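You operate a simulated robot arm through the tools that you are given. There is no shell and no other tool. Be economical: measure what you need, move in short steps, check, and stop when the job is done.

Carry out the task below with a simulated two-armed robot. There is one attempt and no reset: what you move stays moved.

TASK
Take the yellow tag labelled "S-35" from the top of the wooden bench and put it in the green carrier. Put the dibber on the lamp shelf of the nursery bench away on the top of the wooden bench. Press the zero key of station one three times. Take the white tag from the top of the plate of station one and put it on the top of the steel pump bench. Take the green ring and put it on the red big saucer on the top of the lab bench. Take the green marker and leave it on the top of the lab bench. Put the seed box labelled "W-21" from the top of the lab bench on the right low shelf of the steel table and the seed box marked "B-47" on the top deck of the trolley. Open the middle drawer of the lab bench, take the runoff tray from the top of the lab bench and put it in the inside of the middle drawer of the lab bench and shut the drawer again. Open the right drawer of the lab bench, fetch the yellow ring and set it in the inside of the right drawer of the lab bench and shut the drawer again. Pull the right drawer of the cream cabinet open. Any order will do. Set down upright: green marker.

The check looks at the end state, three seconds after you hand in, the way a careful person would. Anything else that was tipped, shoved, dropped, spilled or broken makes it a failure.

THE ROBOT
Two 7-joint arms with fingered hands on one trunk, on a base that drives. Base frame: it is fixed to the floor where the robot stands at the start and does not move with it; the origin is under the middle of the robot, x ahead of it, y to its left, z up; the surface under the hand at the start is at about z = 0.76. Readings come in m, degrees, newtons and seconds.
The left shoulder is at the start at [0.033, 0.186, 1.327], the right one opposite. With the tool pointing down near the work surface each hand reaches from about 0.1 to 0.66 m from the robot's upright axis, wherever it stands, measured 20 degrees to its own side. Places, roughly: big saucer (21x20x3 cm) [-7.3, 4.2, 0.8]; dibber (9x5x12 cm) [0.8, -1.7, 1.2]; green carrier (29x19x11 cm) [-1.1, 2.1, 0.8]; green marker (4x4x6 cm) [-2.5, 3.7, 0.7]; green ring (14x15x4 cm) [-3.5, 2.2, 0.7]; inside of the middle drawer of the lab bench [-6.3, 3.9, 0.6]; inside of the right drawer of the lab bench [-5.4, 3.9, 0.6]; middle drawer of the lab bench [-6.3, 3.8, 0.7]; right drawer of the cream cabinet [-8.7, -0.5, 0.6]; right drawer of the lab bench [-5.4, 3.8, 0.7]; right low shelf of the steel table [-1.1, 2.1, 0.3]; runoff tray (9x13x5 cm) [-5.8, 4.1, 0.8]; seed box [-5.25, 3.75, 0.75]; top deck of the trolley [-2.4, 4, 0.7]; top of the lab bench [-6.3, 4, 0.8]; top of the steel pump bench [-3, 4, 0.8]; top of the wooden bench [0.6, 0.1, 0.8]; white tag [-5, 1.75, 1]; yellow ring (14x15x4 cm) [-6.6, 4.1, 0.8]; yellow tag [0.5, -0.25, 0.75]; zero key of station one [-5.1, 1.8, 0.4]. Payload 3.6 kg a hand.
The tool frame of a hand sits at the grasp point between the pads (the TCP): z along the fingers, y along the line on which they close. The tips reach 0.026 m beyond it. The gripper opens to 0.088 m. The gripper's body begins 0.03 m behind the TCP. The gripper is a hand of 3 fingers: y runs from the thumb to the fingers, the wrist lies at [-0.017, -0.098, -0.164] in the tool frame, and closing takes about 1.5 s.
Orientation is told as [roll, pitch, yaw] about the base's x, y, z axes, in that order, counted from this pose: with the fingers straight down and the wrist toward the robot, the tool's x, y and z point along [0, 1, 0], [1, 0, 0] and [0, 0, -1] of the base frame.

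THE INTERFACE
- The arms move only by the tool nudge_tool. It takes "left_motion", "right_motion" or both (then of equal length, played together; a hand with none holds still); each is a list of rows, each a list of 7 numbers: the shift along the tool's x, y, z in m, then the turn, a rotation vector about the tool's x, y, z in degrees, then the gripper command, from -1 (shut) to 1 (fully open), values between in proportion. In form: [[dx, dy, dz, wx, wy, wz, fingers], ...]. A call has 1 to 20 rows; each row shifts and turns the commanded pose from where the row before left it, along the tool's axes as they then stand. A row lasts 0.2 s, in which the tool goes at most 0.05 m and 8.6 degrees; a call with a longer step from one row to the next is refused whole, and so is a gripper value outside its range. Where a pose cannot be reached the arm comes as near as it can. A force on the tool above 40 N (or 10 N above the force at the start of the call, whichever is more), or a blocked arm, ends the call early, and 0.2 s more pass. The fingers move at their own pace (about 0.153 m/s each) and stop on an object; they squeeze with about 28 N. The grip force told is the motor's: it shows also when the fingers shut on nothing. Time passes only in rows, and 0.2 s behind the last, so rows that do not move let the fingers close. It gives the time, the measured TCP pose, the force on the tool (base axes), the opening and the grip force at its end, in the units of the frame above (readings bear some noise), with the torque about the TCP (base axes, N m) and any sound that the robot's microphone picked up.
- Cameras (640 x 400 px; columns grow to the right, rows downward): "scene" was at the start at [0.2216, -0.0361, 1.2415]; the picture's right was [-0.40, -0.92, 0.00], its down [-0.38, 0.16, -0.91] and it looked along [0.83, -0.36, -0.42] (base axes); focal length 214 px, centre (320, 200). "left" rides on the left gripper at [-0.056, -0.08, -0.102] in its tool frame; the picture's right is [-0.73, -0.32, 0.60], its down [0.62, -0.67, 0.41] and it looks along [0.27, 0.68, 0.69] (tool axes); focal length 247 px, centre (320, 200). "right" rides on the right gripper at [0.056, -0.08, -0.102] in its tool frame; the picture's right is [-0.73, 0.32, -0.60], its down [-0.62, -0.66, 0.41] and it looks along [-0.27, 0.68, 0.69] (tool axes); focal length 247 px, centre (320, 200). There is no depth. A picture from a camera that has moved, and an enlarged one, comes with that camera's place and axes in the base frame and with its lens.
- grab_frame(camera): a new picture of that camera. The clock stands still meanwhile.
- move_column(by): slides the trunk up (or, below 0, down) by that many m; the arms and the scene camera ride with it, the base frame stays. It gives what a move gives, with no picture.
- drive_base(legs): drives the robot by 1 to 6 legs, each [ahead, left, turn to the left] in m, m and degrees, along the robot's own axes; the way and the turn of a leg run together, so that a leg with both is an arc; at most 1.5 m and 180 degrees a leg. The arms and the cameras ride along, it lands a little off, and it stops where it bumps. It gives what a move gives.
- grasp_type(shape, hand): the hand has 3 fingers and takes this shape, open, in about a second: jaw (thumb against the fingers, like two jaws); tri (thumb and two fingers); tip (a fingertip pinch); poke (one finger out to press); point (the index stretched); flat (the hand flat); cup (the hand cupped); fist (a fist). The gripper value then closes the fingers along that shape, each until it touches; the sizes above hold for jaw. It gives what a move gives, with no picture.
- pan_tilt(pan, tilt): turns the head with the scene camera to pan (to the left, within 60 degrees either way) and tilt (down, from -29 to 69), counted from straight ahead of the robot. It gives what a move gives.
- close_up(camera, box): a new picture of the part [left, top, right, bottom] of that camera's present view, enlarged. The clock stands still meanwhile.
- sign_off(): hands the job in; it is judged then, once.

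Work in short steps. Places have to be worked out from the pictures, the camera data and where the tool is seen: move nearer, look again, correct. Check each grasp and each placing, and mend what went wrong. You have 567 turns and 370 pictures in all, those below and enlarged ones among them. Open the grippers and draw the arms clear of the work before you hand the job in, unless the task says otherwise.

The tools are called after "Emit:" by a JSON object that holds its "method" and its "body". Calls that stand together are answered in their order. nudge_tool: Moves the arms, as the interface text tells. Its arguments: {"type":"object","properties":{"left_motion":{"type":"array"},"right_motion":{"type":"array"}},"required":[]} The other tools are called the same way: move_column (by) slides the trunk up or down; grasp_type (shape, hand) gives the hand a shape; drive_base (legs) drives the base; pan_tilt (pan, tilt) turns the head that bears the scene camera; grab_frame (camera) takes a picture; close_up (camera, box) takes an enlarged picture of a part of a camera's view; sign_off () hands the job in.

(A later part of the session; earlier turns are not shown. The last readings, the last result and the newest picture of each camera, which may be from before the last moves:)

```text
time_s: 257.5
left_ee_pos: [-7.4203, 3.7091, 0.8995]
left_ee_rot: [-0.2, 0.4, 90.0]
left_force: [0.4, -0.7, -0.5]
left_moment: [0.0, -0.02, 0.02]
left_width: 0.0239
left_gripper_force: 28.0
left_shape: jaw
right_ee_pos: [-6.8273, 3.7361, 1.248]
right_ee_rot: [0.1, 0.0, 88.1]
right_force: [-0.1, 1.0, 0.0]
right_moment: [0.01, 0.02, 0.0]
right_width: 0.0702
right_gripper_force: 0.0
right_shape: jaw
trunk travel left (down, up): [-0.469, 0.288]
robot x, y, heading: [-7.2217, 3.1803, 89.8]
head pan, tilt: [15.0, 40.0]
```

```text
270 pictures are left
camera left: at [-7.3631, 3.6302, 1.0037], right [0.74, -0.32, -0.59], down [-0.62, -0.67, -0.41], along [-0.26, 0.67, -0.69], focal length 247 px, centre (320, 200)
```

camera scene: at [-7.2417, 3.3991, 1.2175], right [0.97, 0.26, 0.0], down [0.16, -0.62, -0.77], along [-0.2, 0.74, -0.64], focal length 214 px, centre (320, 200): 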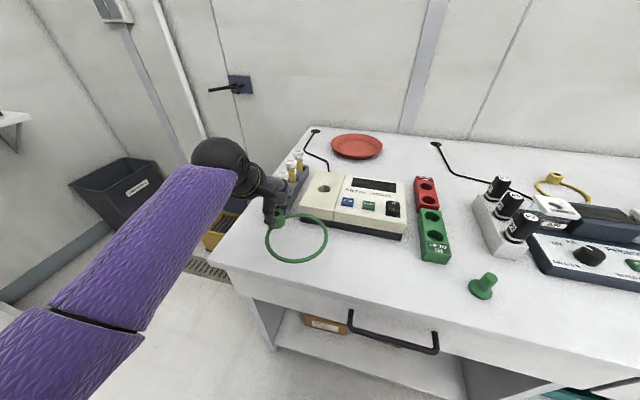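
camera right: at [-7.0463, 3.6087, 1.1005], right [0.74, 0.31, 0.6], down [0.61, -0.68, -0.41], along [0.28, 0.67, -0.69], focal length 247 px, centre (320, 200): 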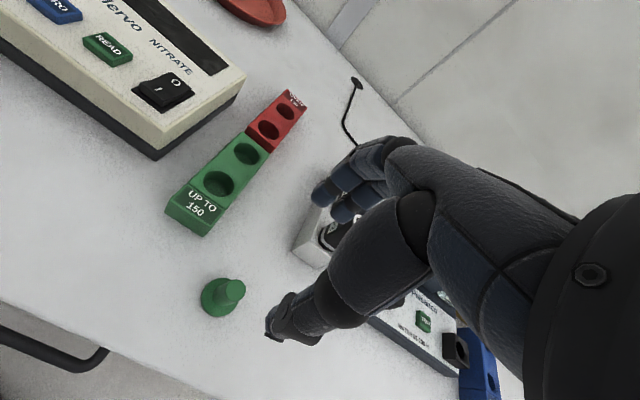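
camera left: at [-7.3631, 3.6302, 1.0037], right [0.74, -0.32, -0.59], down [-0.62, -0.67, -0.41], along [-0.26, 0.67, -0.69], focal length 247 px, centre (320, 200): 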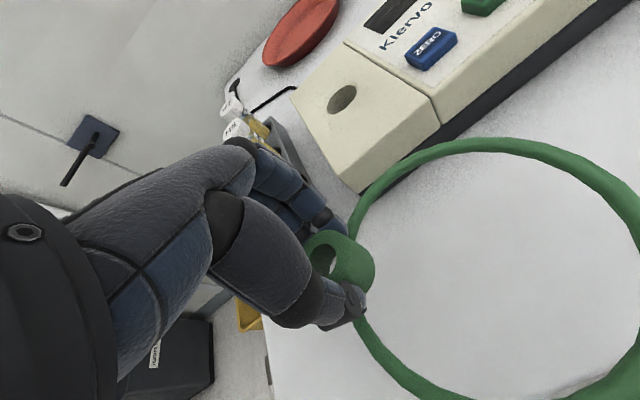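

Ring hovers over the free strip, clear of the instrument. I lower until contact.

Emit:
{"method": "nudge_tool", "body": {"left_motion": [[0, 0, 0.02, 0, 0, 0, -1], [0, 0, 0.012, 0, 0, 0, -1], [0, 0, 0.006, 0, 0, 0, -1], [0, 0, 0.005, 0, 0, 0, -1], [0, 0, 0.004, 0, 0, 0, -1], [0, 0, 0, 0, 0, 0, -1]]}}

Emit:
{"method": "close_up", "body": {"camera": "scene", "box": [230, 180, 350, 290]}}

```text
time_s: 258.9
left_ee_pos: [-7.4193, 3.7083, 0.8543]
left_ee_rot: [-0.2, 0.4, 90.0]
left_force: [0.3, -0.1, 0.0]
left_moment: [0.01, 0.01, 0.01]
left_width: 0.0241
left_gripper_force: 27.9
left_shape: jaw
right_ee_pos: [-6.8279, 3.736, 1.2474]
right_ee_rot: [0.1, -0.1, 88.0]
right_force: [0.0, -0.1, 0.2]
right_moment: [0.01, 0.0, -0.01]
right_width: 0.0702
right_gripper_force: 0.1
right_shape: jaw
trunk travel left (down, up): [-0.469, 0.288]
robot x, y, heading: [-7.2204, 3.18, 89.8]
head pan, tilt: [15.0, 40.0]
```

```text
3.64 times, centred on (290, 235) of scene
camera zoom: at [-7.2416, 3.3991, 1.2175], right [0.97, 0.26, 0.0], down [0.16, -0.62, -0.77], along [-0.2, 0.74, -0.64], focal length 780 px, centre (429, 73)
```

zoom: 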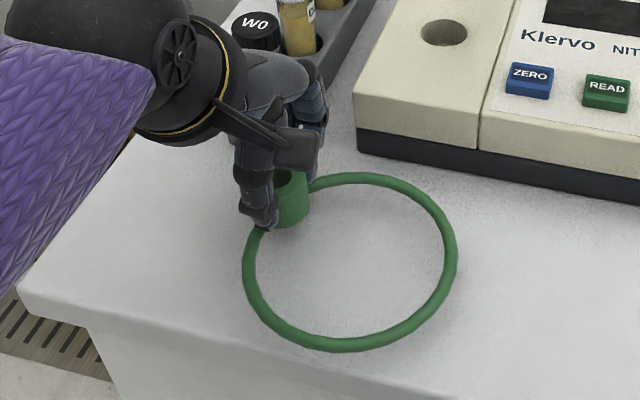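

Nearly down. A few more millimetres, then release.

Emit:
{"method": "nudge_tool", "body": {"left_motion": [[0, 0, 0.004, 0, 0, 0, -1], [0, 0, 0.003, 0, 0, 0, -1], [0, 0, 0, 0, 0, 0, -1], [0, 0, 0, 0, 0, 0, -0.2], [0, 0, 0, 0, 0, 0, 0.2], [0, 0, 0, 0, 0, 0, 0.4], [0, 0, 0, 0, 0, 0, 0.4]]}}

Emit:
{"method": "nudge_tool", "body": {"left_motion": [[0, 0, -0.03, 0, 0, 0, 0.4], [0, 0, -0.04, 0, 0, 0, 0.4], [0, 0, -0.04, 0, 0, 0, 0.4], [0, 0, 0, 0, 0, 0, 0.4]]}}

Emit:
{"method": "grab_frame", "body": {"camera": "left"}}

Emit:
{"method": "close_up", "body": {"camera": "scene", "box": [230, 180, 350, 290]}}

```text
time_s: 260.5
left_ee_pos: [-7.4204, 3.7091, 0.8461]
left_ee_rot: [-0.1, 0.5, 90.0]
left_force: [-0.6, 0.3, -0.4]
left_moment: [-0.01, -0.01, 0.03]
left_width: 0.0611
left_gripper_force: 0.2
left_shape: jaw
right_ee_pos: [-6.8265, 3.7366, 1.247]
right_ee_rot: [0.2, 0.0, 88.1]
right_force: [0.9, 0.6, -0.4]
right_moment: [0.0, -0.01, 0.0]
right_width: 0.0702
right_gripper_force: 0.0
right_shape: jaw
trunk travel left (down, up): [-0.469, 0.288]
robot x, y, heading: [-7.2193, 3.1783, 89.8]
head pan, tilt: [15.0, 40.0]
```

```text
time_s: 261.5
left_ee_pos: [-7.4203, 3.709, 0.9576]
left_ee_rot: [-0.2, 0.4, 89.9]
left_force: [0.4, 0.2, 0.3]
left_moment: [-0.02, 0.0, 0.01]
left_width: 0.0613
left_gripper_force: 0.1
left_shape: jaw
right_ee_pos: [-6.8276, 3.7351, 1.247]
right_ee_rot: [0.1, 0.0, 88.1]
right_force: [-0.3, -0.1, 0.3]
right_moment: [0.0, 0.01, 0.01]
right_width: 0.0701
right_gripper_force: 0.0
right_shape: jaw
trunk travel left (down, up): [-0.469, 0.288]
robot x, y, heading: [-7.219, 3.1806, 89.7]
head pan, tilt: [15.0, 40.0]
```

```text
268 pictures are left
camera left: at [-7.3635, 3.6303, 1.0614], right [0.74, -0.32, -0.59], down [-0.62, -0.67, -0.41], along [-0.26, 0.67, -0.69], focal length 247 px, centre (320, 200)
```

left: 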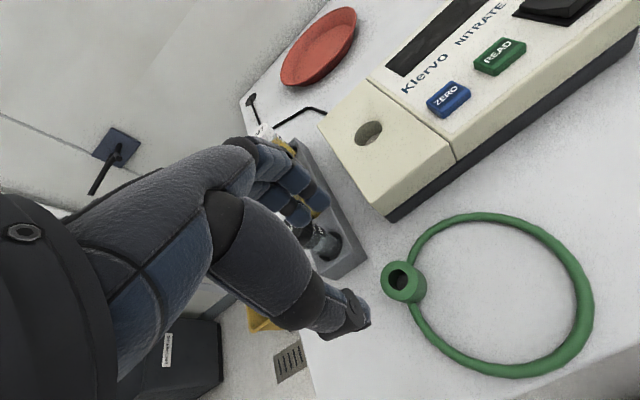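

```text
3.64 times, centred on (290, 235) of scene
camera zoom: at [-7.2417, 3.3991, 1.2175], right [0.97, 0.26, 0.0], down [0.16, -0.62, -0.77], along [-0.2, 0.74, -0.64], focal length 780 px, centre (429, 73)
```

zoom: 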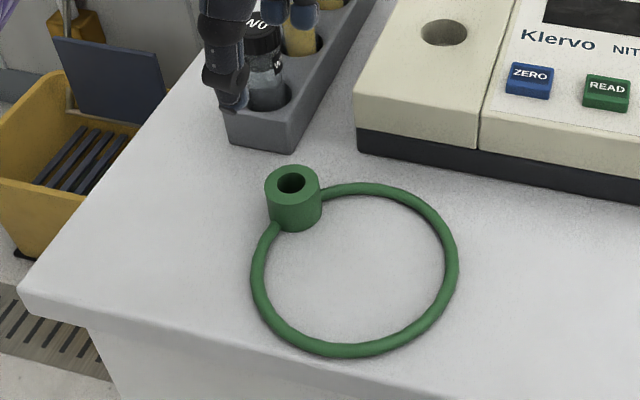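

The ring is down, but near the bottle rack a sideways regrasp would be tight. I pick it up again as is and carry it 0.17 m right by moving the base.

Emit:
{"method": "nudge_tool", "body": {"left_motion": [[0, 0, 0.04, 0, 0, 0, 0.4], [0, 0, 0.04, 0, 0, 0, 0.4], [0, 0, 0.028, 0, 0, 0, 0.4], [0, 0, 0, 0, 0, 0, -1], [0, 0, 0, 0, 0, 0, -1], [0, 0, 0, 0, 0, 0, -1], [0, 0, 0, 0, 0, 0, -1], [0, 0, 0, 0, 0, 0, -1], [0, 0, -0.03, 0, 0, 0, -1], [0, 0, -0.04, 0, 0, 0, -1], [0, 0, 0, 0, 0, 0, -1]]}}

Emit:
{"method": "drive_base", "body": {"legs": [[0, -0.18, 0]]}}

Emit:
{"method": "grab_frame", "body": {"camera": "scene"}}

```text
time_s: 263.9
left_ee_pos: [-7.4194, 3.7091, 0.9182]
left_ee_rot: [-0.2, 0.5, 89.9]
left_force: [0.0, -0.2, -0.4]
left_moment: [0.02, 0.01, -0.01]
left_width: 0.0241
left_gripper_force: 28.4
left_shape: jaw
right_ee_pos: [-6.8269, 3.7366, 1.2479]
right_ee_rot: [0.1, 0.0, 88.1]
right_force: [1.2, 0.2, -0.5]
right_moment: [0.0, 0.01, 0.01]
right_width: 0.0701
right_gripper_force: 0.2
right_shape: jaw
trunk travel left (down, up): [-0.469, 0.288]
robot x, y, heading: [-7.2194, 3.1774, 89.9]
head pan, tilt: [15.0, 40.0]
```

```text
time_s: 265.4
left_ee_pos: [-7.2364, 3.7073, 0.9187]
left_ee_rot: [0.0, 0.4, 89.8]
left_force: [0.7, -0.4, 0.2]
left_moment: [0.02, 0.01, -0.02]
left_width: 0.0241
left_gripper_force: 27.6
left_shape: jaw
right_ee_pos: [-6.6447, 3.735, 1.2473]
right_ee_rot: [0.0, 0.1, 88.1]
right_force: [-0.1, 0.3, 0.8]
right_moment: [0.0, 0.01, 0.01]
right_width: 0.07
right_gripper_force: 0.1
right_shape: jaw
trunk travel left (down, up): [-0.469, 0.288]
robot x, y, heading: [-7.039, 3.1744, 90.1]
head pan, tilt: [15.0, 40.0]
```

```text
266 pictures are left
camera scene: at [-7.0594, 3.3983, 1.2175], right [0.97, 0.25, 0.0], down [0.16, -0.62, -0.77], along [-0.2, 0.74, -0.64], focal length 214 px, centre (320, 200)
```

scene: 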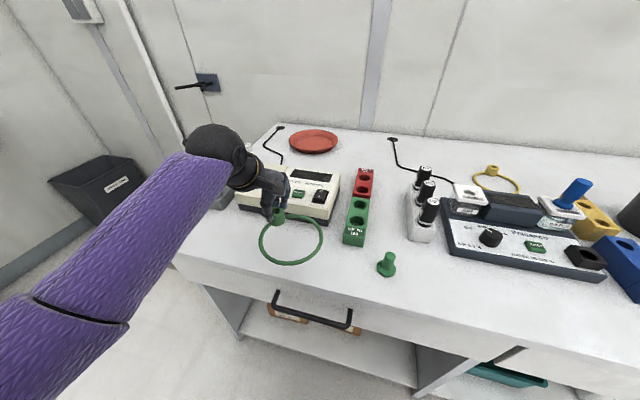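

Good position. I lower the ring here (sleeve at y≈3.69) and release.

Emit:
{"method": "nudge_tool", "body": {"left_motion": [[0, -0.015, 0.03, 0, 0, 0, -1], [0, 0, 0.025, 0, 0, 0, -1], [0, 0, 0.012, 0, 0, 0, -1], [0, 0, 0.005, 0, 0, 0, -1], [0, 0, 0, 0, 0, 0, -1], [0, 0, 0, 0, 0, 0, -0.2], [0, 0, 0, 0, 0, 0, 0.2], [0, 0, 0, 0, 0, 0, 0.4], [0, 0, 0, 0, 0, 0, 0.4], [0, 0, -0.04, 0, 0, 0, 0.4], [0, 0, -0.04, 0, 0, 0, 0.4], [0, 0, -0.04, 0, 0, 0, 0.4]]}}

Emit:
{"method": "grab_frame", "body": {"camera": "left"}}

Emit:
{"method": "close_up", "body": {"camera": "scene", "box": [220, 180, 380, 290]}}

```text
time_s: 268.0
left_ee_pos: [-7.238, 3.6928, 0.9654]
left_ee_rot: [-0.1, 0.5, 89.9]
left_force: [0.0, 0.5, -0.1]
left_moment: [-0.01, 0.0, 0.0]
left_width: 0.061
left_gripper_force: 0.1
left_shape: jaw
right_ee_pos: [-6.6465, 3.7339, 1.2473]
right_ee_rot: [0.1, 0.0, 88.0]
right_force: [-0.6, 0.3, 0.1]
right_moment: [0.01, -0.01, -0.02]
right_width: 0.0701
right_gripper_force: 0.0
right_shape: jaw
trunk travel left (down, up): [-0.469, 0.288]
robot x, y, heading: [-7.0387, 3.1764, 90.0]
head pan, tilt: [15.0, 40.0]
```

```text
265 pictures are left
camera left: at [-7.181, 3.6144, 1.0697], right [0.74, -0.33, -0.59], down [-0.62, -0.67, -0.41], along [-0.26, 0.67, -0.69], focal length 247 px, centre (320, 200)
```

left: 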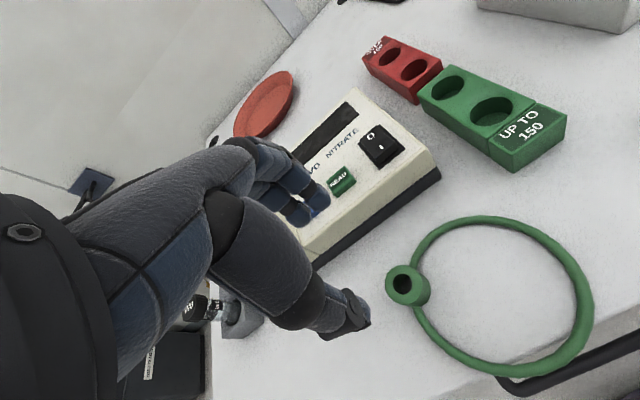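

```text
3.64 times, centred on (300, 235) of scene
camera zoom: at [-7.0606, 3.3983, 1.2175], right [0.97, 0.25, 0.0], down [0.16, -0.62, -0.77], along [-0.19, 0.74, -0.64], focal length 780 px, centre (393, 73)
```

zoom: 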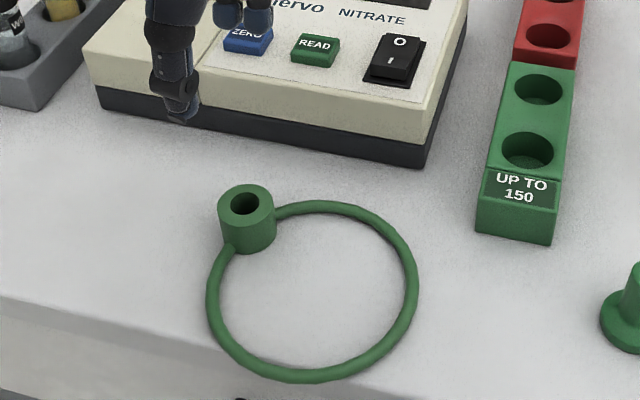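

The ring is down with its loop at about −30°. I rotate the hand clockwise to yaw ≈ −15° so it grips along the loop direction.

Emit:
{"method": "nudge_tool", "body": {"left_motion": [[0, 0, 0, 0, 0, 8.1, 0.4], [0, 0, 0, 0, 0, 8.1, 0.4], [0, 0, 0, 0, 0, 8.1, 0.4], [0, 0, 0, 0, 0, 8.1, 0.4], [0, 0, 0, 0, 0, 8.1, 0.4], [0, 0, 0, 0, 0, 8.1, 0.4], [0, 0, 0, 0, 0, 8.1, 0.4], [0, 0, 0, 0, 0, 8.1, 0.4], [0, 0, 0, 0, 0, 8.1, 0.4], [0, 0, 0, 0, 0, 8.1, 0.4], [0, 0, 0, 0, 0, 8.1, 0.4], [0, 0, 0, 0, 0, 8.1, 0.4], [0, 0, 0, 0, 0, 8.1, 0.4], [0, 0, 0, 0, 0, 0, 0.4]]}}

Emit:
{"method": "grab_frame", "body": {"camera": "left"}}

Emit:
{"method": "grab_frame", "body": {"camera": "scene"}}

```text
time_s: 271.0
left_ee_pos: [-7.2382, 3.6931, 0.9652]
left_ee_rot: [-0.3, -0.3, -15.5]
left_force: [-0.8, 0.5, 0.0]
left_moment: [0.0, 0.01, 0.01]
left_width: 0.0613
left_gripper_force: 0.1
left_shape: jaw
right_ee_pos: [-6.6455, 3.7341, 1.2465]
right_ee_rot: [0.1, 0.0, 88.1]
right_force: [-0.2, 0.0, -0.1]
right_moment: [-0.01, -0.02, 0.01]
right_width: 0.0699
right_gripper_force: 0.0
right_shape: jaw
trunk travel left (down, up): [-0.469, 0.288]
robot x, y, heading: [-7.0371, 3.1801, 89.8]
head pan, tilt: [15.0, 40.0]
```

```text
263 pictures are left
camera left: at [-7.3299, 3.6619, 1.0685], right [-0.5, -0.63, -0.6], down [-0.47, 0.78, -0.42], along [0.72, 0.07, -0.68], focal length 247 px, centre (320, 200)
```

left: 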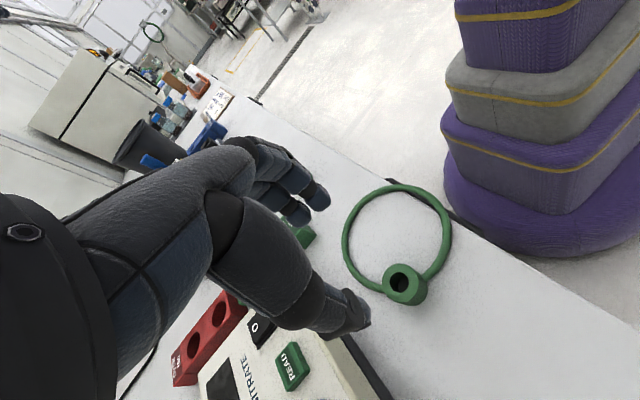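

```text
262 pictures are left
camera scene: at [-7.0609, 3.3982, 1.2175], right [0.97, 0.25, 0.0], down [0.16, -0.62, -0.77], along [-0.19, 0.74, -0.64], focal length 214 px, centre (320, 200)
```

scene: 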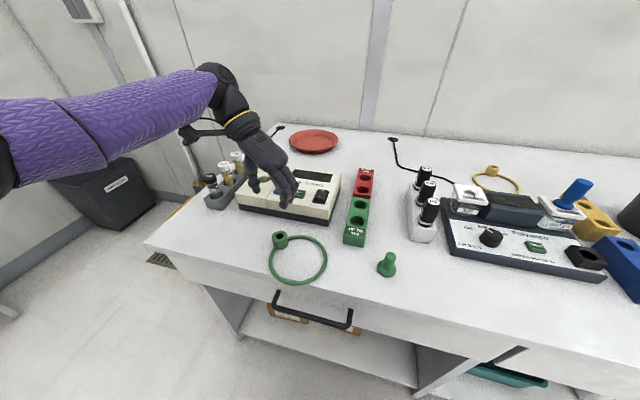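

Aligned with the sleeve. I descend and close.

Emit:
{"method": "nudge_tool", "body": {"left_motion": [[0.002, -0.003, 0.04, 0, 0, 0, 0.4], [0, 0, 0.04, 0, 0, 0, 0.4], [0, 0, 0.037, 0, 0, 0, 0.4], [0, 0, 0, 0, 0, 0, 0], [0, 0, 0, 0, 0, 0, -0.4], [0, 0, 0, 0, 0, 0, -1], [0, 0, 0, 0, 0, 0, -1], [0, 0, 0, 0, 0, 0, -1], [0, 0, 0, 0, 0, 0, -1]]}}

Emit:
{"method": "nudge_tool", "body": {"left_motion": [[0, 0, -0.03, 0, 0, 0, -1], [0, 0, -0.04, 0, 0, 0, -1], [0, 0, -0.04, 0, 0, 0, -1], [0, 0, 0, 0, 0, 0, -1]]}}

Emit:
{"method": "grab_frame", "body": {"camera": "left"}}

Emit:
{"method": "grab_frame", "body": {"camera": "scene"}}

```text
time_s: 273.0
left_ee_pos: [-7.2377, 3.6851, 0.8545]
left_ee_rot: [-0.1, -0.4, -15.3]
left_force: [0.5, 1.1, 13.7]
left_moment: [0.13, 0.09, 0.01]
left_width: 0.0157
left_gripper_force: 28.3
left_shape: jaw
left hand out of reach, approached as far as the arm can: row 3
right_ee_pos: [-6.646, 3.7336, 1.2471]
right_ee_rot: [0.2, 0.1, 88.0]
right_force: [-0.1, 0.4, 0.3]
right_moment: [0.01, 0.0, 0.01]
right_width: 0.07
right_gripper_force: 0.1
right_shape: jaw
trunk travel left (down, up): [-0.469, 0.288]
robot x, y, heading: [-7.0406, 3.1756, 89.7]
head pan, tilt: [15.0, 40.0]
```

```text
time_s: 274.0
left_ee_pos: [-7.2393, 3.6854, 0.9625]
left_ee_rot: [-0.3, -0.2, -15.4]
left_force: [-0.5, -0.2, 0.2]
left_moment: [-0.02, 0.03, -0.05]
left_width: 0.0147
left_gripper_force: 28.3
left_shape: jaw
right_ee_pos: [-6.6459, 3.734, 1.2478]
right_ee_rot: [0.2, 0.1, 88.0]
right_force: [-0.3, -0.2, -0.3]
right_moment: [0.0, -0.02, 0.02]
right_width: 0.07
right_gripper_force: 0.0
right_shape: jaw
trunk travel left (down, up): [-0.469, 0.288]
robot x, y, heading: [-7.035, 3.1791, 89.7]
head pan, tilt: [15.0, 40.0]
```

```text
261 pictures are left
camera left: at [-7.331, 3.6538, 1.0656], right [-0.5, -0.63, -0.6], down [-0.47, 0.77, -0.42], along [0.72, 0.07, -0.69], focal length 247 px, centre (320, 200)
```

left: 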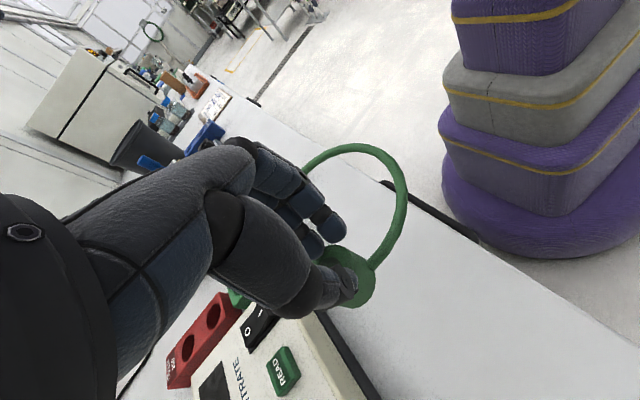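

```text
260 pictures are left
camera scene: at [-7.0606, 3.3985, 1.2174], right [0.97, 0.25, 0.0], down [0.16, -0.62, -0.77], along [-0.19, 0.74, -0.64], focal length 214 px, centre (320, 200)
```

scene: 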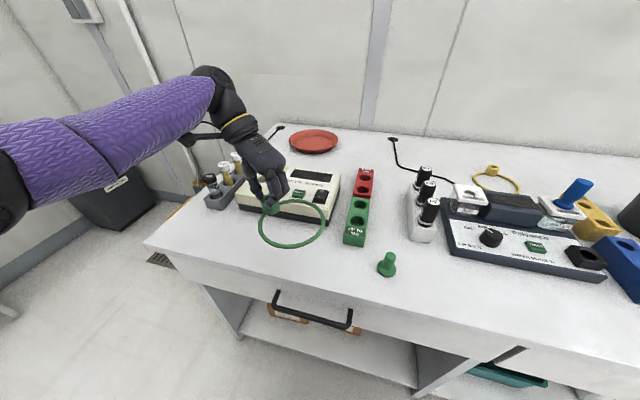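

The ring is regrasped. I raise it and turn the hand back to neutral yaw so the loop points forward.

Emit:
{"method": "nudge_tool", "body": {"left_motion": [[0, 0, -0.04, 0, 0, 0, -1], [0, 0, -0.04, 0, 0, 0, -1], [0, 0, -0.03, 0, 0, -8.2, -1], [0, 0, 0, 0, 0, -8.2, -1], [0, 0, 0, 0, 0, -8.2, -1], [0, 0, 0, 0, 0, -8.2, -1], [0, 0, 0, 0, 0, -8.2, -1], [0, 0, 0, 0, 0, -8.2, -1], [0, 0, 0, 0, 0, -8.2, -1], [0, 0, 0, 0, 0, -8.2, -1], [0, 0, 0, 0, 0, -8.2, -1], [0, 0, 0, 0, 0, -8.2, -1], [0, 0, 0, 0, 0, -8.2, -1], [0, 0, 0, 0, 0, -8.2, -1], [0, 0, 0, 0, 0, -7.4, -1], [0, 0, 0, 0, 0, 0, -1]]}}

Emit:
{"method": "grab_frame", "body": {"camera": "left"}}

Emit:
{"method": "grab_frame", "body": {"camera": "scene"}}

```text
time_s: 277.4
left_ee_pos: [-7.2398, 3.6858, 1.0725]
left_ee_rot: [-0.2, 0.4, 90.4]
left_force: [0.6, -1.2, 0.1]
left_moment: [0.01, -0.03, -0.02]
left_width: 0.0147
left_gripper_force: 28.4
left_shape: jaw
right_ee_pos: [-6.647, 3.7339, 1.2477]
right_ee_rot: [0.2, 0.0, 88.0]
right_force: [-1.2, 0.5, 0.7]
right_moment: [0.01, 0.0, 0.01]
right_width: 0.0702
right_gripper_force: 0.0
right_shape: jaw
trunk travel left (down, up): [-0.469, 0.288]
robot x, y, heading: [-7.0395, 3.1728, 89.7]
head pan, tilt: [15.0, 40.0]
```

```text
259 pictures are left
camera left: at [-7.1823, 3.6072, 1.1763], right [0.74, -0.32, -0.59], down [-0.62, -0.67, -0.41], along [-0.27, 0.67, -0.69], focal length 247 px, centre (320, 200)
```

left: 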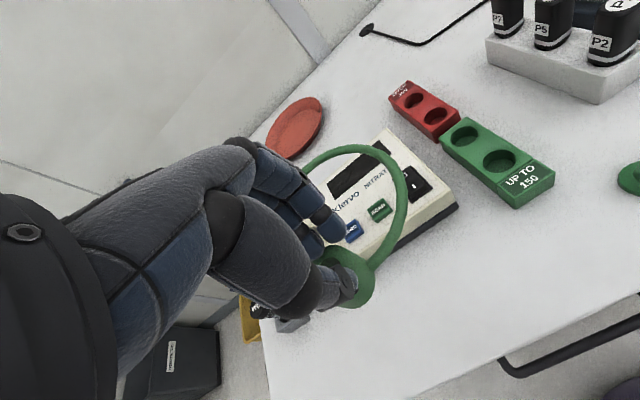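

```text
258 pictures are left
camera scene: at [-7.0609, 3.3983, 1.2175], right [0.97, 0.25, 0.0], down [0.16, -0.62, -0.77], along [-0.19, 0.74, -0.64], focal length 214 px, centre (320, 200)
```

scene: 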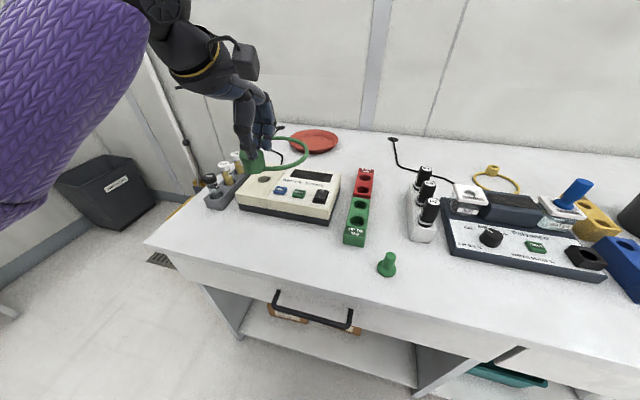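

The loop points forward. I drive to (-7.13, 3.36), then tilt 12° and extend.

Emit:
{"method": "drive_base", "body": {"legs": [[0.18, 0.095, 0]]}}

Emit:
{"method": "nudge_tool", "body": {"left_motion": [[0, 0.03, 0, -4, 0, 0, -1], [0, 0.03, 0, -4, 0, 0, -1], [0, 0.03, 0, -4, 0, 0, -1], [0, 0.03, 0.006, 0, 0, 0, -1], [0, 0.03, 0.006, 0, 0, 0, -1], [0, 0.03, 0.006, 0, 0, 0, -1], [0, 0.03, 0.006, 0, 0, 0, -1], [0, 0.03, 0.006, 0, 0, 0, -1], [0, 0, 0, 0, 0, 0, -1]]}}

```text
time_s: 279.0
left_ee_pos: [-7.3339, 3.867, 1.0726]
left_ee_rot: [-0.2, 0.5, 90.3]
left_force: [-0.5, -0.7, -0.2]
left_moment: [0.01, -0.01, -0.01]
left_width: 0.0144
left_gripper_force: 27.4
left_shape: jaw
right_ee_pos: [-6.7414, 3.9157, 1.2468]
right_ee_rot: [0.0, 0.2, 88.2]
right_force: [-0.2, 0.2, -0.6]
right_moment: [-0.03, -0.01, 0.0]
right_width: 0.0699
right_gripper_force: 0.1
right_shape: jaw
trunk travel left (down, up): [-0.469, 0.288]
robot x, y, heading: [-7.1334, 3.3598, 89.8]
head pan, tilt: [15.0, 40.0]
```

```text
time_s: 281.0
left_ee_pos: [-7.3354, 4.109, 1.0798]
left_ee_rot: [-0.2, -11.7, 90.4]
left_force: [-0.2, 0.2, -0.5]
left_moment: [-0.01, 0.0, -0.04]
left_width: 0.0145
left_gripper_force: 27.5
left_shape: jaw
right_ee_pos: [-6.7402, 3.9156, 1.2466]
right_ee_rot: [0.0, 0.0, 88.0]
right_force: [-0.2, -0.3, 0.3]
right_moment: [-0.02, 0.0, 0.04]
right_width: 0.0702
right_gripper_force: 0.1
right_shape: jaw
trunk travel left (down, up): [-0.469, 0.288]
robot x, y, heading: [-7.1336, 3.361, 89.7]
head pan, tilt: [15.0, 40.0]
```

Reached y 4.109. I lower the trunk 0.14 m and look at the ring over the saucer.

Emit:
{"method": "move_column", "body": {"by": -0.14}}

Emit:
{"method": "grab_frame", "body": {"camera": "scene"}}

Emit:
{"method": "grab_frame", "body": {"camera": "left"}}

```text
time_s: 282.6
left_ee_pos: [-7.3359, 4.1087, 0.939]
left_ee_rot: [-0.2, -11.7, 90.4]
left_force: [0.3, -0.9, 0.2]
left_moment: [-0.02, -0.03, 0.0]
left_width: 0.0146
left_gripper_force: 28.1
left_shape: jaw
right_ee_pos: [-6.7411, 3.9156, 1.1078]
right_ee_rot: [0.2, 0.0, 87.9]
right_force: [0.5, -0.1, -1.2]
right_moment: [0.0, 0.02, 0.02]
right_width: 0.0701
right_gripper_force: 0.0
right_shape: jaw
trunk travel left (down, up): [-0.329, 0.428]
robot x, y, heading: [-7.1316, 3.3569, 89.9]
head pan, tilt: [15.0, 40.0]
```

```text
257 pictures are left
camera scene: at [-7.1551, 3.5943, 1.069], right [0.97, 0.25, 0.0], down [0.16, -0.62, -0.77], along [-0.19, 0.74, -0.64], focal length 214 px, centre (320, 200)
```

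scene: 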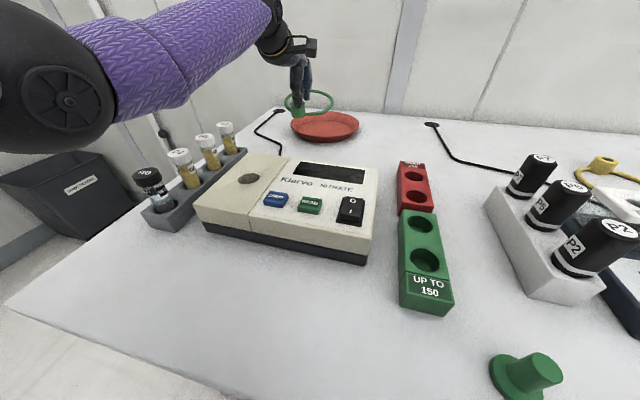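

```text
256 pictures are left
camera left: at [-7.2784, 4.0106, 1.0247], right [0.74, -0.19, -0.65], down [-0.62, -0.57, -0.54], along [-0.27, 0.8, -0.54], focal length 247 px, centre (320, 200)
```

left: 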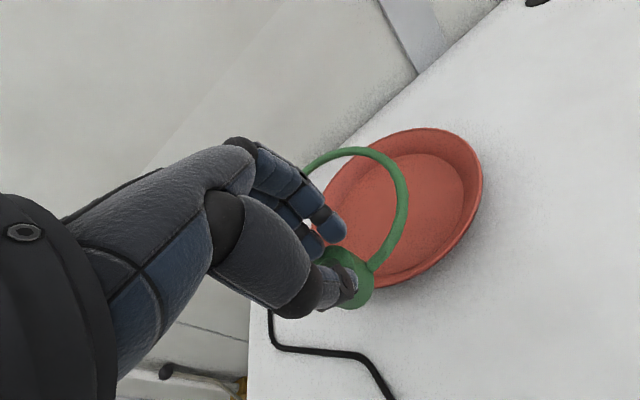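

The saucer centre is (-7.29, 4.198) and the ring centre is ~3 cm short. I nudge right and forward and lower in steps.

Emit:
{"method": "nudge_tool", "body": {"left_motion": [[-0.012, 0.0125, 0.003, 0, 0, 0, -1], [-0.012, 0.0125, 0.003, 0, 0, 0, -1], [0, 0, 0, 0, 0, 0, -1]]}}

Emit:
{"method": "move_column", "body": {"by": -0.05}}

Emit:
{"method": "grab_frame", "body": {"camera": "left"}}

Emit:
{"method": "close_up", "body": {"camera": "scene", "box": [240, 40, 400, 160]}}

```text
time_s: 283.4
left_ee_pos: [-7.3122, 4.135, 0.94]
left_ee_rot: [-0.2, -11.6, 90.5]
left_force: [-0.1, 0.1, -0.3]
left_moment: [0.02, -0.03, 0.04]
left_width: 0.0144
left_gripper_force: 28.2
left_shape: jaw
right_ee_pos: [-6.7402, 3.9159, 1.1061]
right_ee_rot: [0.1, 0.0, 88.0]
right_force: [-0.3, -0.8, -0.4]
right_moment: [0.02, -0.02, 0.01]
right_width: 0.0702
right_gripper_force: 0.0
right_shape: jaw
trunk travel left (down, up): [-0.329, 0.428]
robot x, y, heading: [-7.133, 3.3586, 89.8]
head pan, tilt: [15.0, 40.0]
```

```text
time_s: 284.4
left_ee_pos: [-7.3132, 4.1341, 0.8876]
left_ee_rot: [-0.2, -11.5, 90.5]
left_force: [-0.6, 0.1, 0.5]
left_moment: [0.01, -0.01, 0.02]
left_width: 0.0145
left_gripper_force: 27.9
left_shape: jaw
right_ee_pos: [-6.7395, 3.9157, 1.0575]
right_ee_rot: [0.1, 0.0, 88.0]
right_force: [0.5, -0.6, -0.7]
right_moment: [0.02, 0.01, 0.01]
right_width: 0.0699
right_gripper_force: 0.0
right_shape: jaw
trunk travel left (down, up): [-0.279, 0.478]
robot x, y, heading: [-7.1317, 3.3586, 89.4]
head pan, tilt: [15.0, 40.0]
```

```text
255 pictures are left
camera left: at [-7.2547, 4.0366, 0.9729], right [0.74, -0.19, -0.65], down [-0.62, -0.57, -0.54], along [-0.27, 0.8, -0.54], focal length 247 px, centre (320, 200)
```

left: 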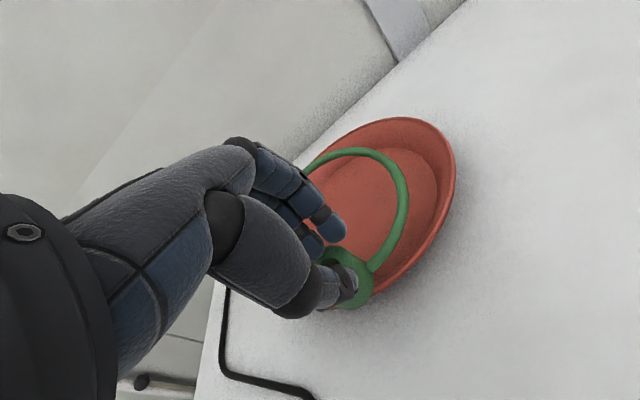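

```text
3.33 times, centred on (320, 100) of scene
camera zoom: at [-7.1551, 3.6025, 1.0145], right [0.97, 0.25, 0.0], down [0.16, -0.62, -0.77], along [-0.19, 0.74, -0.64], focal length 715 px, centre (320, 533)
```

zoom: 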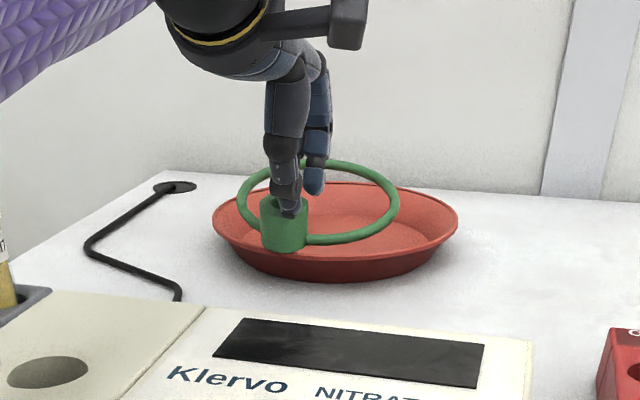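

The sleeve is close to the near rim. I move 2 cm further forward and 1 cm right, then lower.

Emit:
{"method": "nudge_tool", "body": {"left_motion": [[-0.005, 0.01, 0.002, 0, 0, 0, -1], [-0.005, 0.01, 0.002, 0, 0, 0, -1], [0, 0, 0, 0, 0, 0, -1]]}}

Emit:
{"method": "move_column", "body": {"by": -0.012}}

Emit:
{"method": "close_up", "body": {"camera": "scene", "box": [240, 40, 400, 160]}}

```text
time_s: 285.2
left_ee_pos: [-7.3011, 4.1556, 0.8891]
left_ee_rot: [-0.2, -11.6, 90.3]
left_force: [0.0, -0.5, 0.3]
left_moment: [-0.01, 0.0, 0.04]
left_width: 0.0144
left_gripper_force: 28.4
left_shape: jaw
right_ee_pos: [-6.7414, 3.9156, 1.0576]
right_ee_rot: [0.1, -0.1, 88.0]
right_force: [0.2, 0.3, 0.0]
right_moment: [-0.01, 0.0, 0.0]
right_width: 0.0701
right_gripper_force: 0.1
right_shape: jaw
trunk travel left (down, up): [-0.279, 0.478]
robot x, y, heading: [-7.1345, 3.3591, 89.8]
head pan, tilt: [15.0, 40.0]
```

```text
time_s: 285.8
left_ee_pos: [-7.3026, 4.1541, 0.8774]
left_ee_rot: [-0.2, -11.7, 90.5]
left_force: [0.4, 0.2, -0.4]
left_moment: [0.01, 0.0, 0.03]
left_width: 0.0148
left_gripper_force: 28.5
left_shape: jaw
right_ee_pos: [-6.741, 3.9141, 1.0457]
right_ee_rot: [0.1, -0.1, 88.0]
right_force: [1.2, 0.2, 1.1]
right_moment: [0.02, 0.0, 0.04]
right_width: 0.0703
right_gripper_force: 0.0
right_shape: jaw
trunk travel left (down, up): [-0.267, 0.49]
robot x, y, heading: [-7.1385, 3.3604, 89.6]
head pan, tilt: [15.0, 40.0]
```

```text
3.33 times, centred on (320, 100) of scene
camera zoom: at [-7.155, 3.6039, 1.0016], right [0.97, 0.25, 0.0], down [0.16, -0.62, -0.77], along [-0.19, 0.74, -0.64], focal length 715 px, centre (320, 533)
```

zoom: 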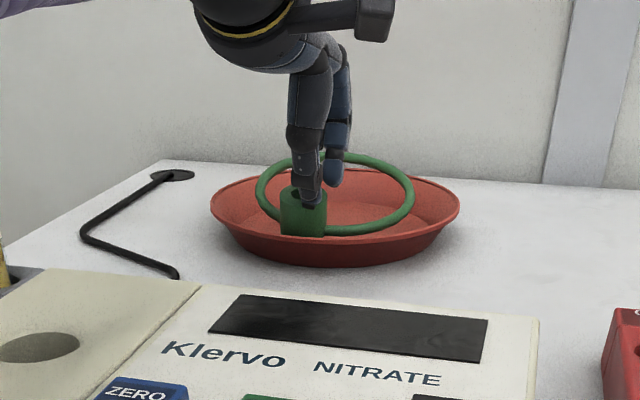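

The ring is inside the saucer just above its floor. I lower 5 mm more, release, and raise the trunk.

Emit:
{"method": "nudge_tool", "body": {"left_motion": [[0, 0, 0.005, 0, 0, 0, -1], [0, 0, 0, 0, 0, 0, -0.4], [0, 0, 0, 0, 0, 0, 0], [0, 0, 0, 0, 0, 0, 0.3], [0, 0, 0, 0, 0, 0, 0.3]]}}

Emit:
{"method": "move_column", "body": {"by": 0.15}}

Emit:
{"method": "grab_frame", "body": {"camera": "left"}}

Emit:
{"method": "close_up", "body": {"camera": "scene", "box": [230, 60, 410, 220]}}

```text
time_s: 287.0
left_ee_pos: [-7.3017, 4.1548, 0.872]
left_ee_rot: [-0.2, -11.7, 90.3]
left_force: [0.3, 0.3, -0.1]
left_moment: [0.0, -0.06, 0.0]
left_width: 0.0567
left_gripper_force: 0.1
left_shape: jaw
right_ee_pos: [-6.7401, 3.9148, 1.0449]
right_ee_rot: [0.1, 0.0, 88.1]
right_force: [-0.3, 0.3, -0.4]
right_moment: [-0.01, 0.01, 0.0]
right_width: 0.07
right_gripper_force: 0.1
right_shape: jaw
trunk travel left (down, up): [-0.267, 0.49]
robot x, y, heading: [-7.1346, 3.3601, 89.5]
head pan, tilt: [15.0, 40.0]
```

```text
time_s: 288.7
left_ee_pos: [-7.3014, 4.1384, 1.0925]
left_ee_rot: [-0.4, -17.1, 90.5]
left_force: [0.1, 0.4, -0.4]
left_moment: [0.01, 0.0, -0.02]
left_width: 0.0567
left_gripper_force: 0.1
left_shape: jaw
right_ee_pos: [-6.7408, 3.9155, 1.1953]
right_ee_rot: [0.2, 0.1, 88.0]
right_force: [0.3, 0.1, 0.1]
right_moment: [0.01, 0.01, -0.02]
right_width: 0.07
right_gripper_force: 0.0
right_shape: jaw
trunk travel left (down, up): [-0.417, 0.34]
robot x, y, heading: [-7.1302, 3.3595, 89.5]
head pan, tilt: [15.0, 40.0]
```

```text
252 pictures are left
camera left: at [-7.2449, 4.034, 1.1683], right [0.74, -0.12, -0.66], down [-0.62, -0.52, -0.59], along [-0.27, 0.85, -0.46], focal length 247 px, centre (320, 200)
```

left: 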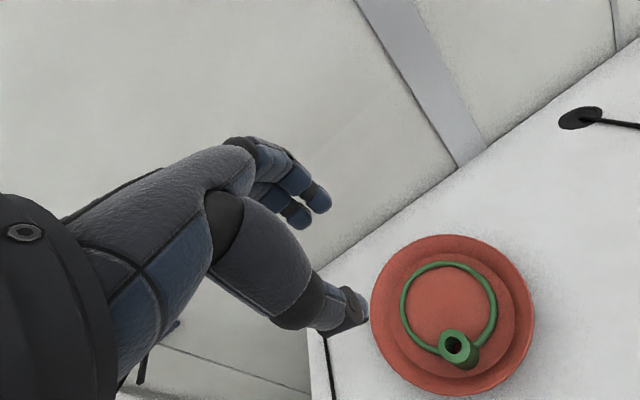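

```text
2.50 times, centred on (320, 140) of scene
camera zoom: at [-7.1551, 3.584, 1.1626], right [0.97, 0.25, 0.0], down [0.16, -0.62, -0.77], along [-0.19, 0.74, -0.64], focal length 536 px, centre (320, 350)
```

zoom: 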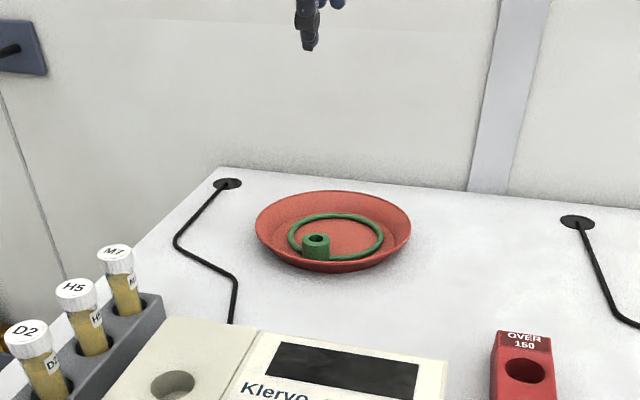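

The green ring sits in the red saucer. Next the yellow ring; I back off, level the left hand, and move right to look at it.

Emit:
{"method": "drive_base", "body": {"legs": [[-0.2, 0, 0]]}}

Emit:
{"method": "nudge_tool", "body": {"left_motion": [[0, -0.03, 0, 6, 0, 0, 0.3], [0, -0.04, 0, 6, 0, 0, 0.3], [0, -0.04, 0, 5, 0, 0, 0.3], [0.02, -0.04, 0, 0, 0, 0, 0.3], [0.02, -0.04, 0, 0, 0, 0, 0.3], [0, 0, 0, 0, 0, 0, 0.3]]}}

Emit:
{"method": "drive_base", "body": {"legs": [[0, -0.72, 0]]}}

Emit:
{"method": "pan_tilt", "body": {"pan": 5, "tilt": 38}}

Emit:
{"method": "grab_frame", "body": {"camera": "scene"}}

Emit:
{"method": "grab_frame", "body": {"camera": "left"}}

```text
time_s: 290.3
left_ee_pos: [-7.3035, 3.9401, 1.0945]
left_ee_rot: [-0.3, -17.2, 90.4]
left_force: [-0.9, -0.2, 0.1]
left_moment: [-0.01, -0.01, -0.03]
left_width: 0.0566
left_gripper_force: 0.1
left_shape: jaw
right_ee_pos: [-6.7417, 3.7155, 1.1955]
right_ee_rot: [0.1, -0.1, 88.0]
right_force: [-0.5, 0.1, -0.5]
right_moment: [-0.04, 0.01, 0.02]
right_width: 0.0699
right_gripper_force: 0.0
right_shape: jaw
trunk travel left (down, up): [-0.417, 0.34]
robot x, y, heading: [-7.1338, 3.1613, 89.8]
head pan, tilt: [15.0, 40.0]
```

```text
time_s: 291.7
left_ee_pos: [-7.3419, 3.7531, 1.0713]
left_ee_rot: [-0.3, 0.0, 90.3]
left_force: [0.1, -0.5, 0.5]
left_moment: [-0.02, 0.0, 0.01]
left_width: 0.057
left_gripper_force: 0.0
left_shape: jaw
right_ee_pos: [-6.7415, 3.7164, 1.1952]
right_ee_rot: [0.1, 0.0, 87.9]
right_force: [0.7, -0.7, -0.1]
right_moment: [0.03, 0.01, 0.01]
right_width: 0.0702
right_gripper_force: 0.1
right_shape: jaw
trunk travel left (down, up): [-0.417, 0.34]
robot x, y, heading: [-7.1323, 3.155, 89.7]
head pan, tilt: [15.0, 40.0]
```

```text
time_s: 295.7
left_ee_pos: [-6.6118, 3.7495, 1.0727]
left_ee_rot: [-0.2, -0.1, 90.3]
left_force: [-0.4, -1.0, -0.9]
left_moment: [0.02, 0.02, -0.02]
left_width: 0.0569
left_gripper_force: 0.1
left_shape: jaw
right_ee_pos: [-6.0123, 3.7145, 1.1951]
right_ee_rot: [0.2, -0.1, 88.0]
right_force: [-0.7, 0.2, 0.2]
right_moment: [-0.04, 0.03, 0.05]
right_width: 0.0704
right_gripper_force: 0.1
right_shape: jaw
trunk travel left (down, up): [-0.417, 0.34]
robot x, y, heading: [-6.404, 3.1568, 89.8]
head pan, tilt: [15.0, 40.0]
```

```text
time_s: 296.4
left_ee_pos: [-6.6126, 3.7491, 1.0731]
left_ee_rot: [-0.4, -0.1, 90.3]
left_force: [-1.2, -0.2, -0.8]
left_moment: [0.0, 0.0, -0.01]
left_width: 0.0569
left_gripper_force: 0.1
left_shape: jaw
right_ee_pos: [-6.0114, 3.7143, 1.1962]
right_ee_rot: [0.1, -0.1, 87.9]
right_force: [0.0, 0.4, 0.0]
right_moment: [0.02, 0.02, 0.02]
right_width: 0.0703
right_gripper_force: 0.0
right_shape: jaw
trunk travel left (down, up): [-0.417, 0.34]
robot x, y, heading: [-6.4004, 3.1565, 89.9]
head pan, tilt: [5.0, 38.0]
```

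```text
250 pictures are left
camera scene: at [-6.4124, 3.3858, 1.1658], right [1.0, 0.08, 0.0], down [0.05, -0.61, -0.79], along [-0.07, 0.79, -0.62], focal length 214 px, centre (320, 200)
```

scene: 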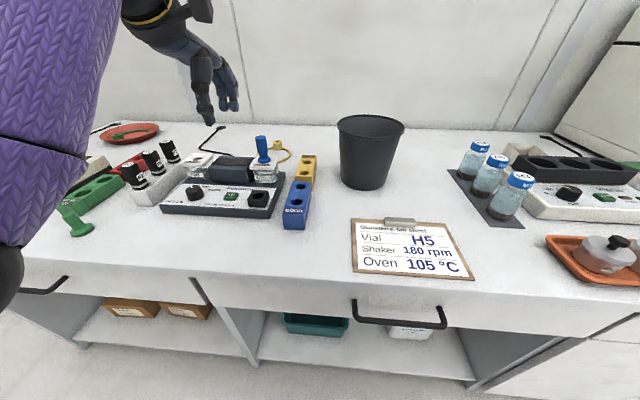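

```text
249 pictures are left
camera left: at [-6.556, 3.6702, 1.1758], right [0.74, -0.31, -0.6], down [-0.62, -0.67, -0.42], along [-0.27, 0.68, -0.69], focal length 247 px, centre (320, 200)
```

left: 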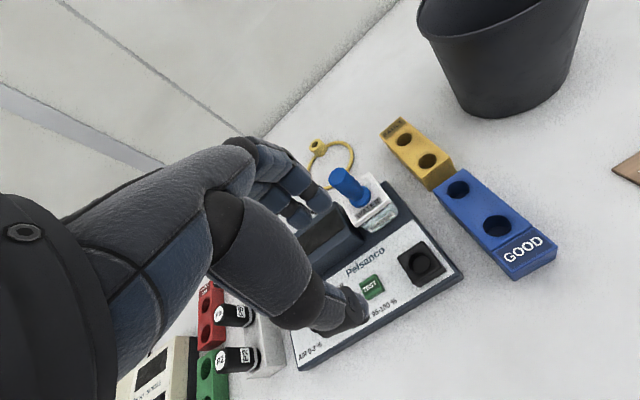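

I drive forward to see the yellow ring better from the left hand camera.

Emit:
{"method": "drive_base", "body": {"legs": [[0.2, 0.0, 0]]}}

Emit:
{"method": "grab_frame", "body": {"camera": "left"}}

Emit:
{"method": "close_up", "body": {"camera": "scene", "box": [140, 60, 340, 200]}}

```text
time_s: 298.0
left_ee_pos: [-6.6123, 3.9518, 1.0714]
left_ee_rot: [-0.4, -0.1, 90.5]
left_force: [-0.3, 0.6, -0.4]
left_moment: [-0.02, 0.0, 0.04]
left_width: 0.057
left_gripper_force: 0.0
left_shape: jaw
right_ee_pos: [-6.0126, 3.9176, 1.1939]
right_ee_rot: [0.1, 0.0, 88.0]
right_force: [0.2, 0.9, -0.1]
right_moment: [-0.04, 0.01, 0.01]
right_width: 0.07
right_gripper_force: 0.1
right_shape: jaw
trunk travel left (down, up): [-0.417, 0.34]
robot x, y, heading: [-6.4075, 3.3573, 90.0]
head pan, tilt: [5.0, 38.0]
```

```text
248 pictures are left
camera left: at [-6.556, 3.8723, 1.1751], right [0.74, -0.31, -0.6], down [-0.62, -0.67, -0.41], along [-0.27, 0.67, -0.69], focal length 247 px, centre (320, 200)
```

left: 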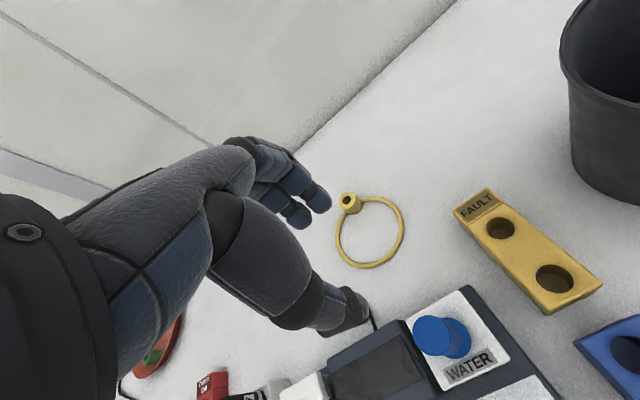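

```text
2.86 times, centred on (240, 130) of scene
camera zoom: at [-6.4119, 3.5881, 1.1655], right [1.0, 0.08, 0.0], down [0.05, -0.61, -0.79], along [-0.07, 0.78, -0.62], focal length 613 px, centre (549, 400)
```

zoom: 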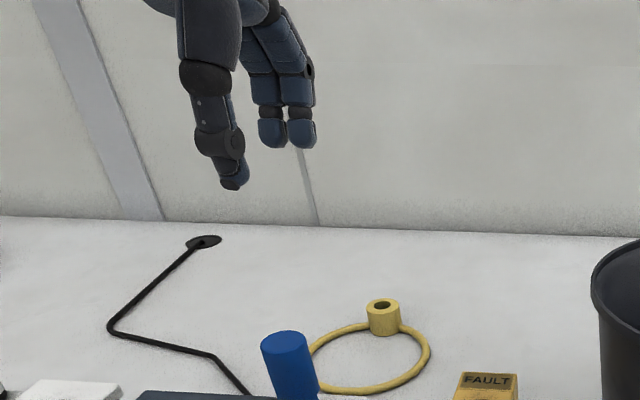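

The yellow sleeve is at (-6.637, 4.142) with its loop toward me, and the tall blue probe (top z≈0.95) stands in front. I'll reach past its left side with the hand yawed outward. First both hands up and the base left 0.155 m.

Emit:
{"method": "nudge_tool", "body": {"left_motion": [[0, 0, -0.04, 0, 0, 0, 0.6], [0, 0, -0.04, 0, 0, 0, 0.6], [0, 0, -0.03, 0, 0, 0, 0.6], [0, 0, 0, 0, 0, 0, 0.6]], "right_motion": [[0, 0, -0.03, 0, 0, 0, 0.6], [0, 0, -0.03, 0, 0, 0, 0.6], [0, 0, 0, 0, 0, 0, 0.6], [0, 0, 0, 0, 0, 0, 0.6]]}}

Emit:
{"method": "drive_base", "body": {"legs": [[0, 0.155, 0]]}}

Emit:
{"method": "nudge_tool", "body": {"left_motion": [[0, 0, 0, 0, 0, 7.5, 0.6], [0, 0, 0, 0, 0, 7.5, 0.6], [0, 0, 0, 0, 0, 7.5, 0.6], [0, 0, 0, 0, 0, 7.5, 0.6], [-0.004, 0.04, 0, 0, 0, 0, 0.6], [-0.004, 0.04, 0, 0, 0, 0, 0.6], [-0.004, 0.04, 0, -8, 0, 0, 0.6], [0, 0, 0, -8, 0, 0, 0.6], [0, 0, 0, 0, 0, 0, 0.6]]}}

Emit:
{"method": "grab_frame", "body": {"camera": "left"}}

Emit:
{"method": "grab_frame", "body": {"camera": "scene"}}

```text
time_s: 299.0
left_ee_pos: [-6.6159, 3.949, 1.1831]
left_ee_rot: [-0.3, -0.1, 90.5]
left_force: [0.2, 0.0, 0.9]
left_moment: [-0.02, 0.0, 0.01]
left_width: 0.0699
left_gripper_force: 0.0
left_shape: jaw
right_ee_pos: [-6.0125, 3.916, 1.2564]
right_ee_rot: [0.1, 0.0, 88.1]
right_force: [0.3, 0.6, -0.5]
right_moment: [-0.04, -0.01, 0.02]
right_width: 0.0701
right_gripper_force: 0.1
right_shape: jaw
trunk travel left (down, up): [-0.417, 0.34]
robot x, y, heading: [-6.4072, 3.3551, 89.8]
head pan, tilt: [5.0, 38.0]
```

```text
time_s: 300.4
left_ee_pos: [-6.7693, 3.9499, 1.1819]
left_ee_rot: [-0.3, -0.1, 90.6]
left_force: [-0.2, 0.0, -0.5]
left_moment: [0.02, -0.04, 0.01]
left_width: 0.0699
left_gripper_force: 0.0
left_shape: jaw
right_ee_pos: [-6.1689, 3.9159, 1.2548]
right_ee_rot: [-0.1, 0.0, 88.2]
right_force: [-0.9, 0.1, -0.1]
right_moment: [0.02, 0.0, 0.01]
right_width: 0.0703
right_gripper_force: 0.2
right_shape: jaw
trunk travel left (down, up): [-0.417, 0.34]
robot x, y, heading: [-6.556, 3.3564, 90.0]
head pan, tilt: [5.0, 38.0]
```

```text
time_s: 302.4
left_ee_pos: [-6.6975, 4.0468, 1.1827]
left_ee_rot: [-0.3, -16.3, 60.5]
left_force: [-0.5, 1.0, -0.2]
left_moment: [0.03, -0.03, 0.01]
left_width: 0.0702
left_gripper_force: 0.0
left_shape: jaw
right_ee_pos: [-6.1665, 3.9167, 1.2553]
right_ee_rot: [0.1, 0.0, 88.2]
right_force: [-0.5, -0.5, -0.9]
right_moment: [-0.03, 0.01, 0.01]
right_width: 0.0702
right_gripper_force: 0.1
right_shape: jaw
trunk travel left (down, up): [-0.417, 0.34]
robot x, y, heading: [-6.5594, 3.3545, 90.1]
head pan, tilt: [5.0, 38.0]
```

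```text
246 pictures are left
camera left: at [-6.6998, 3.9286, 1.2589], right [0.57, -0.48, -0.66], down [-0.8, -0.15, -0.58], along [0.18, 0.86, -0.47], focal length 247 px, centre (320, 200)
```

left: 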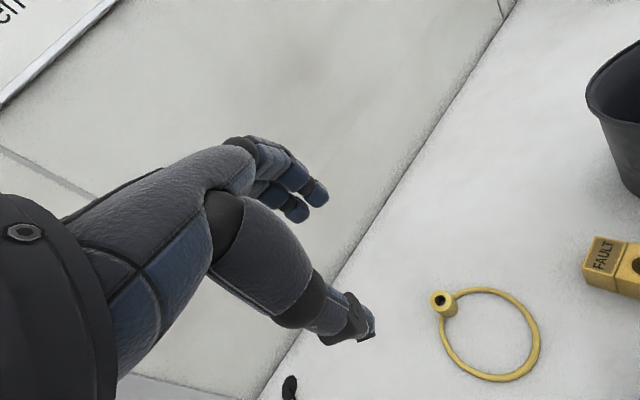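

```text
245 pictures are left
camera scene: at [-6.5658, 3.5874, 1.1658], right [1.0, 0.09, 0.0], down [0.05, -0.61, -0.79], along [-0.07, 0.78, -0.62], focal length 214 px, centre (320, 200)
```

scene: 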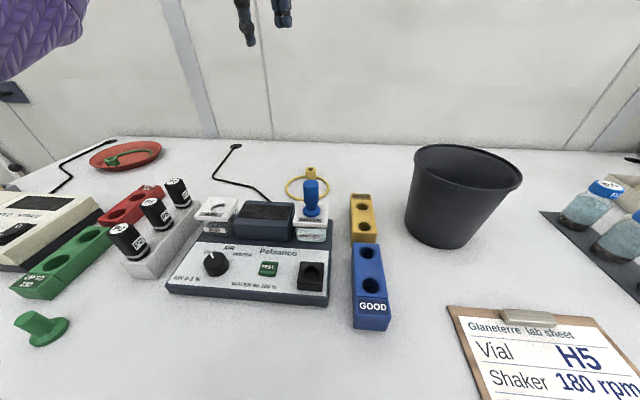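

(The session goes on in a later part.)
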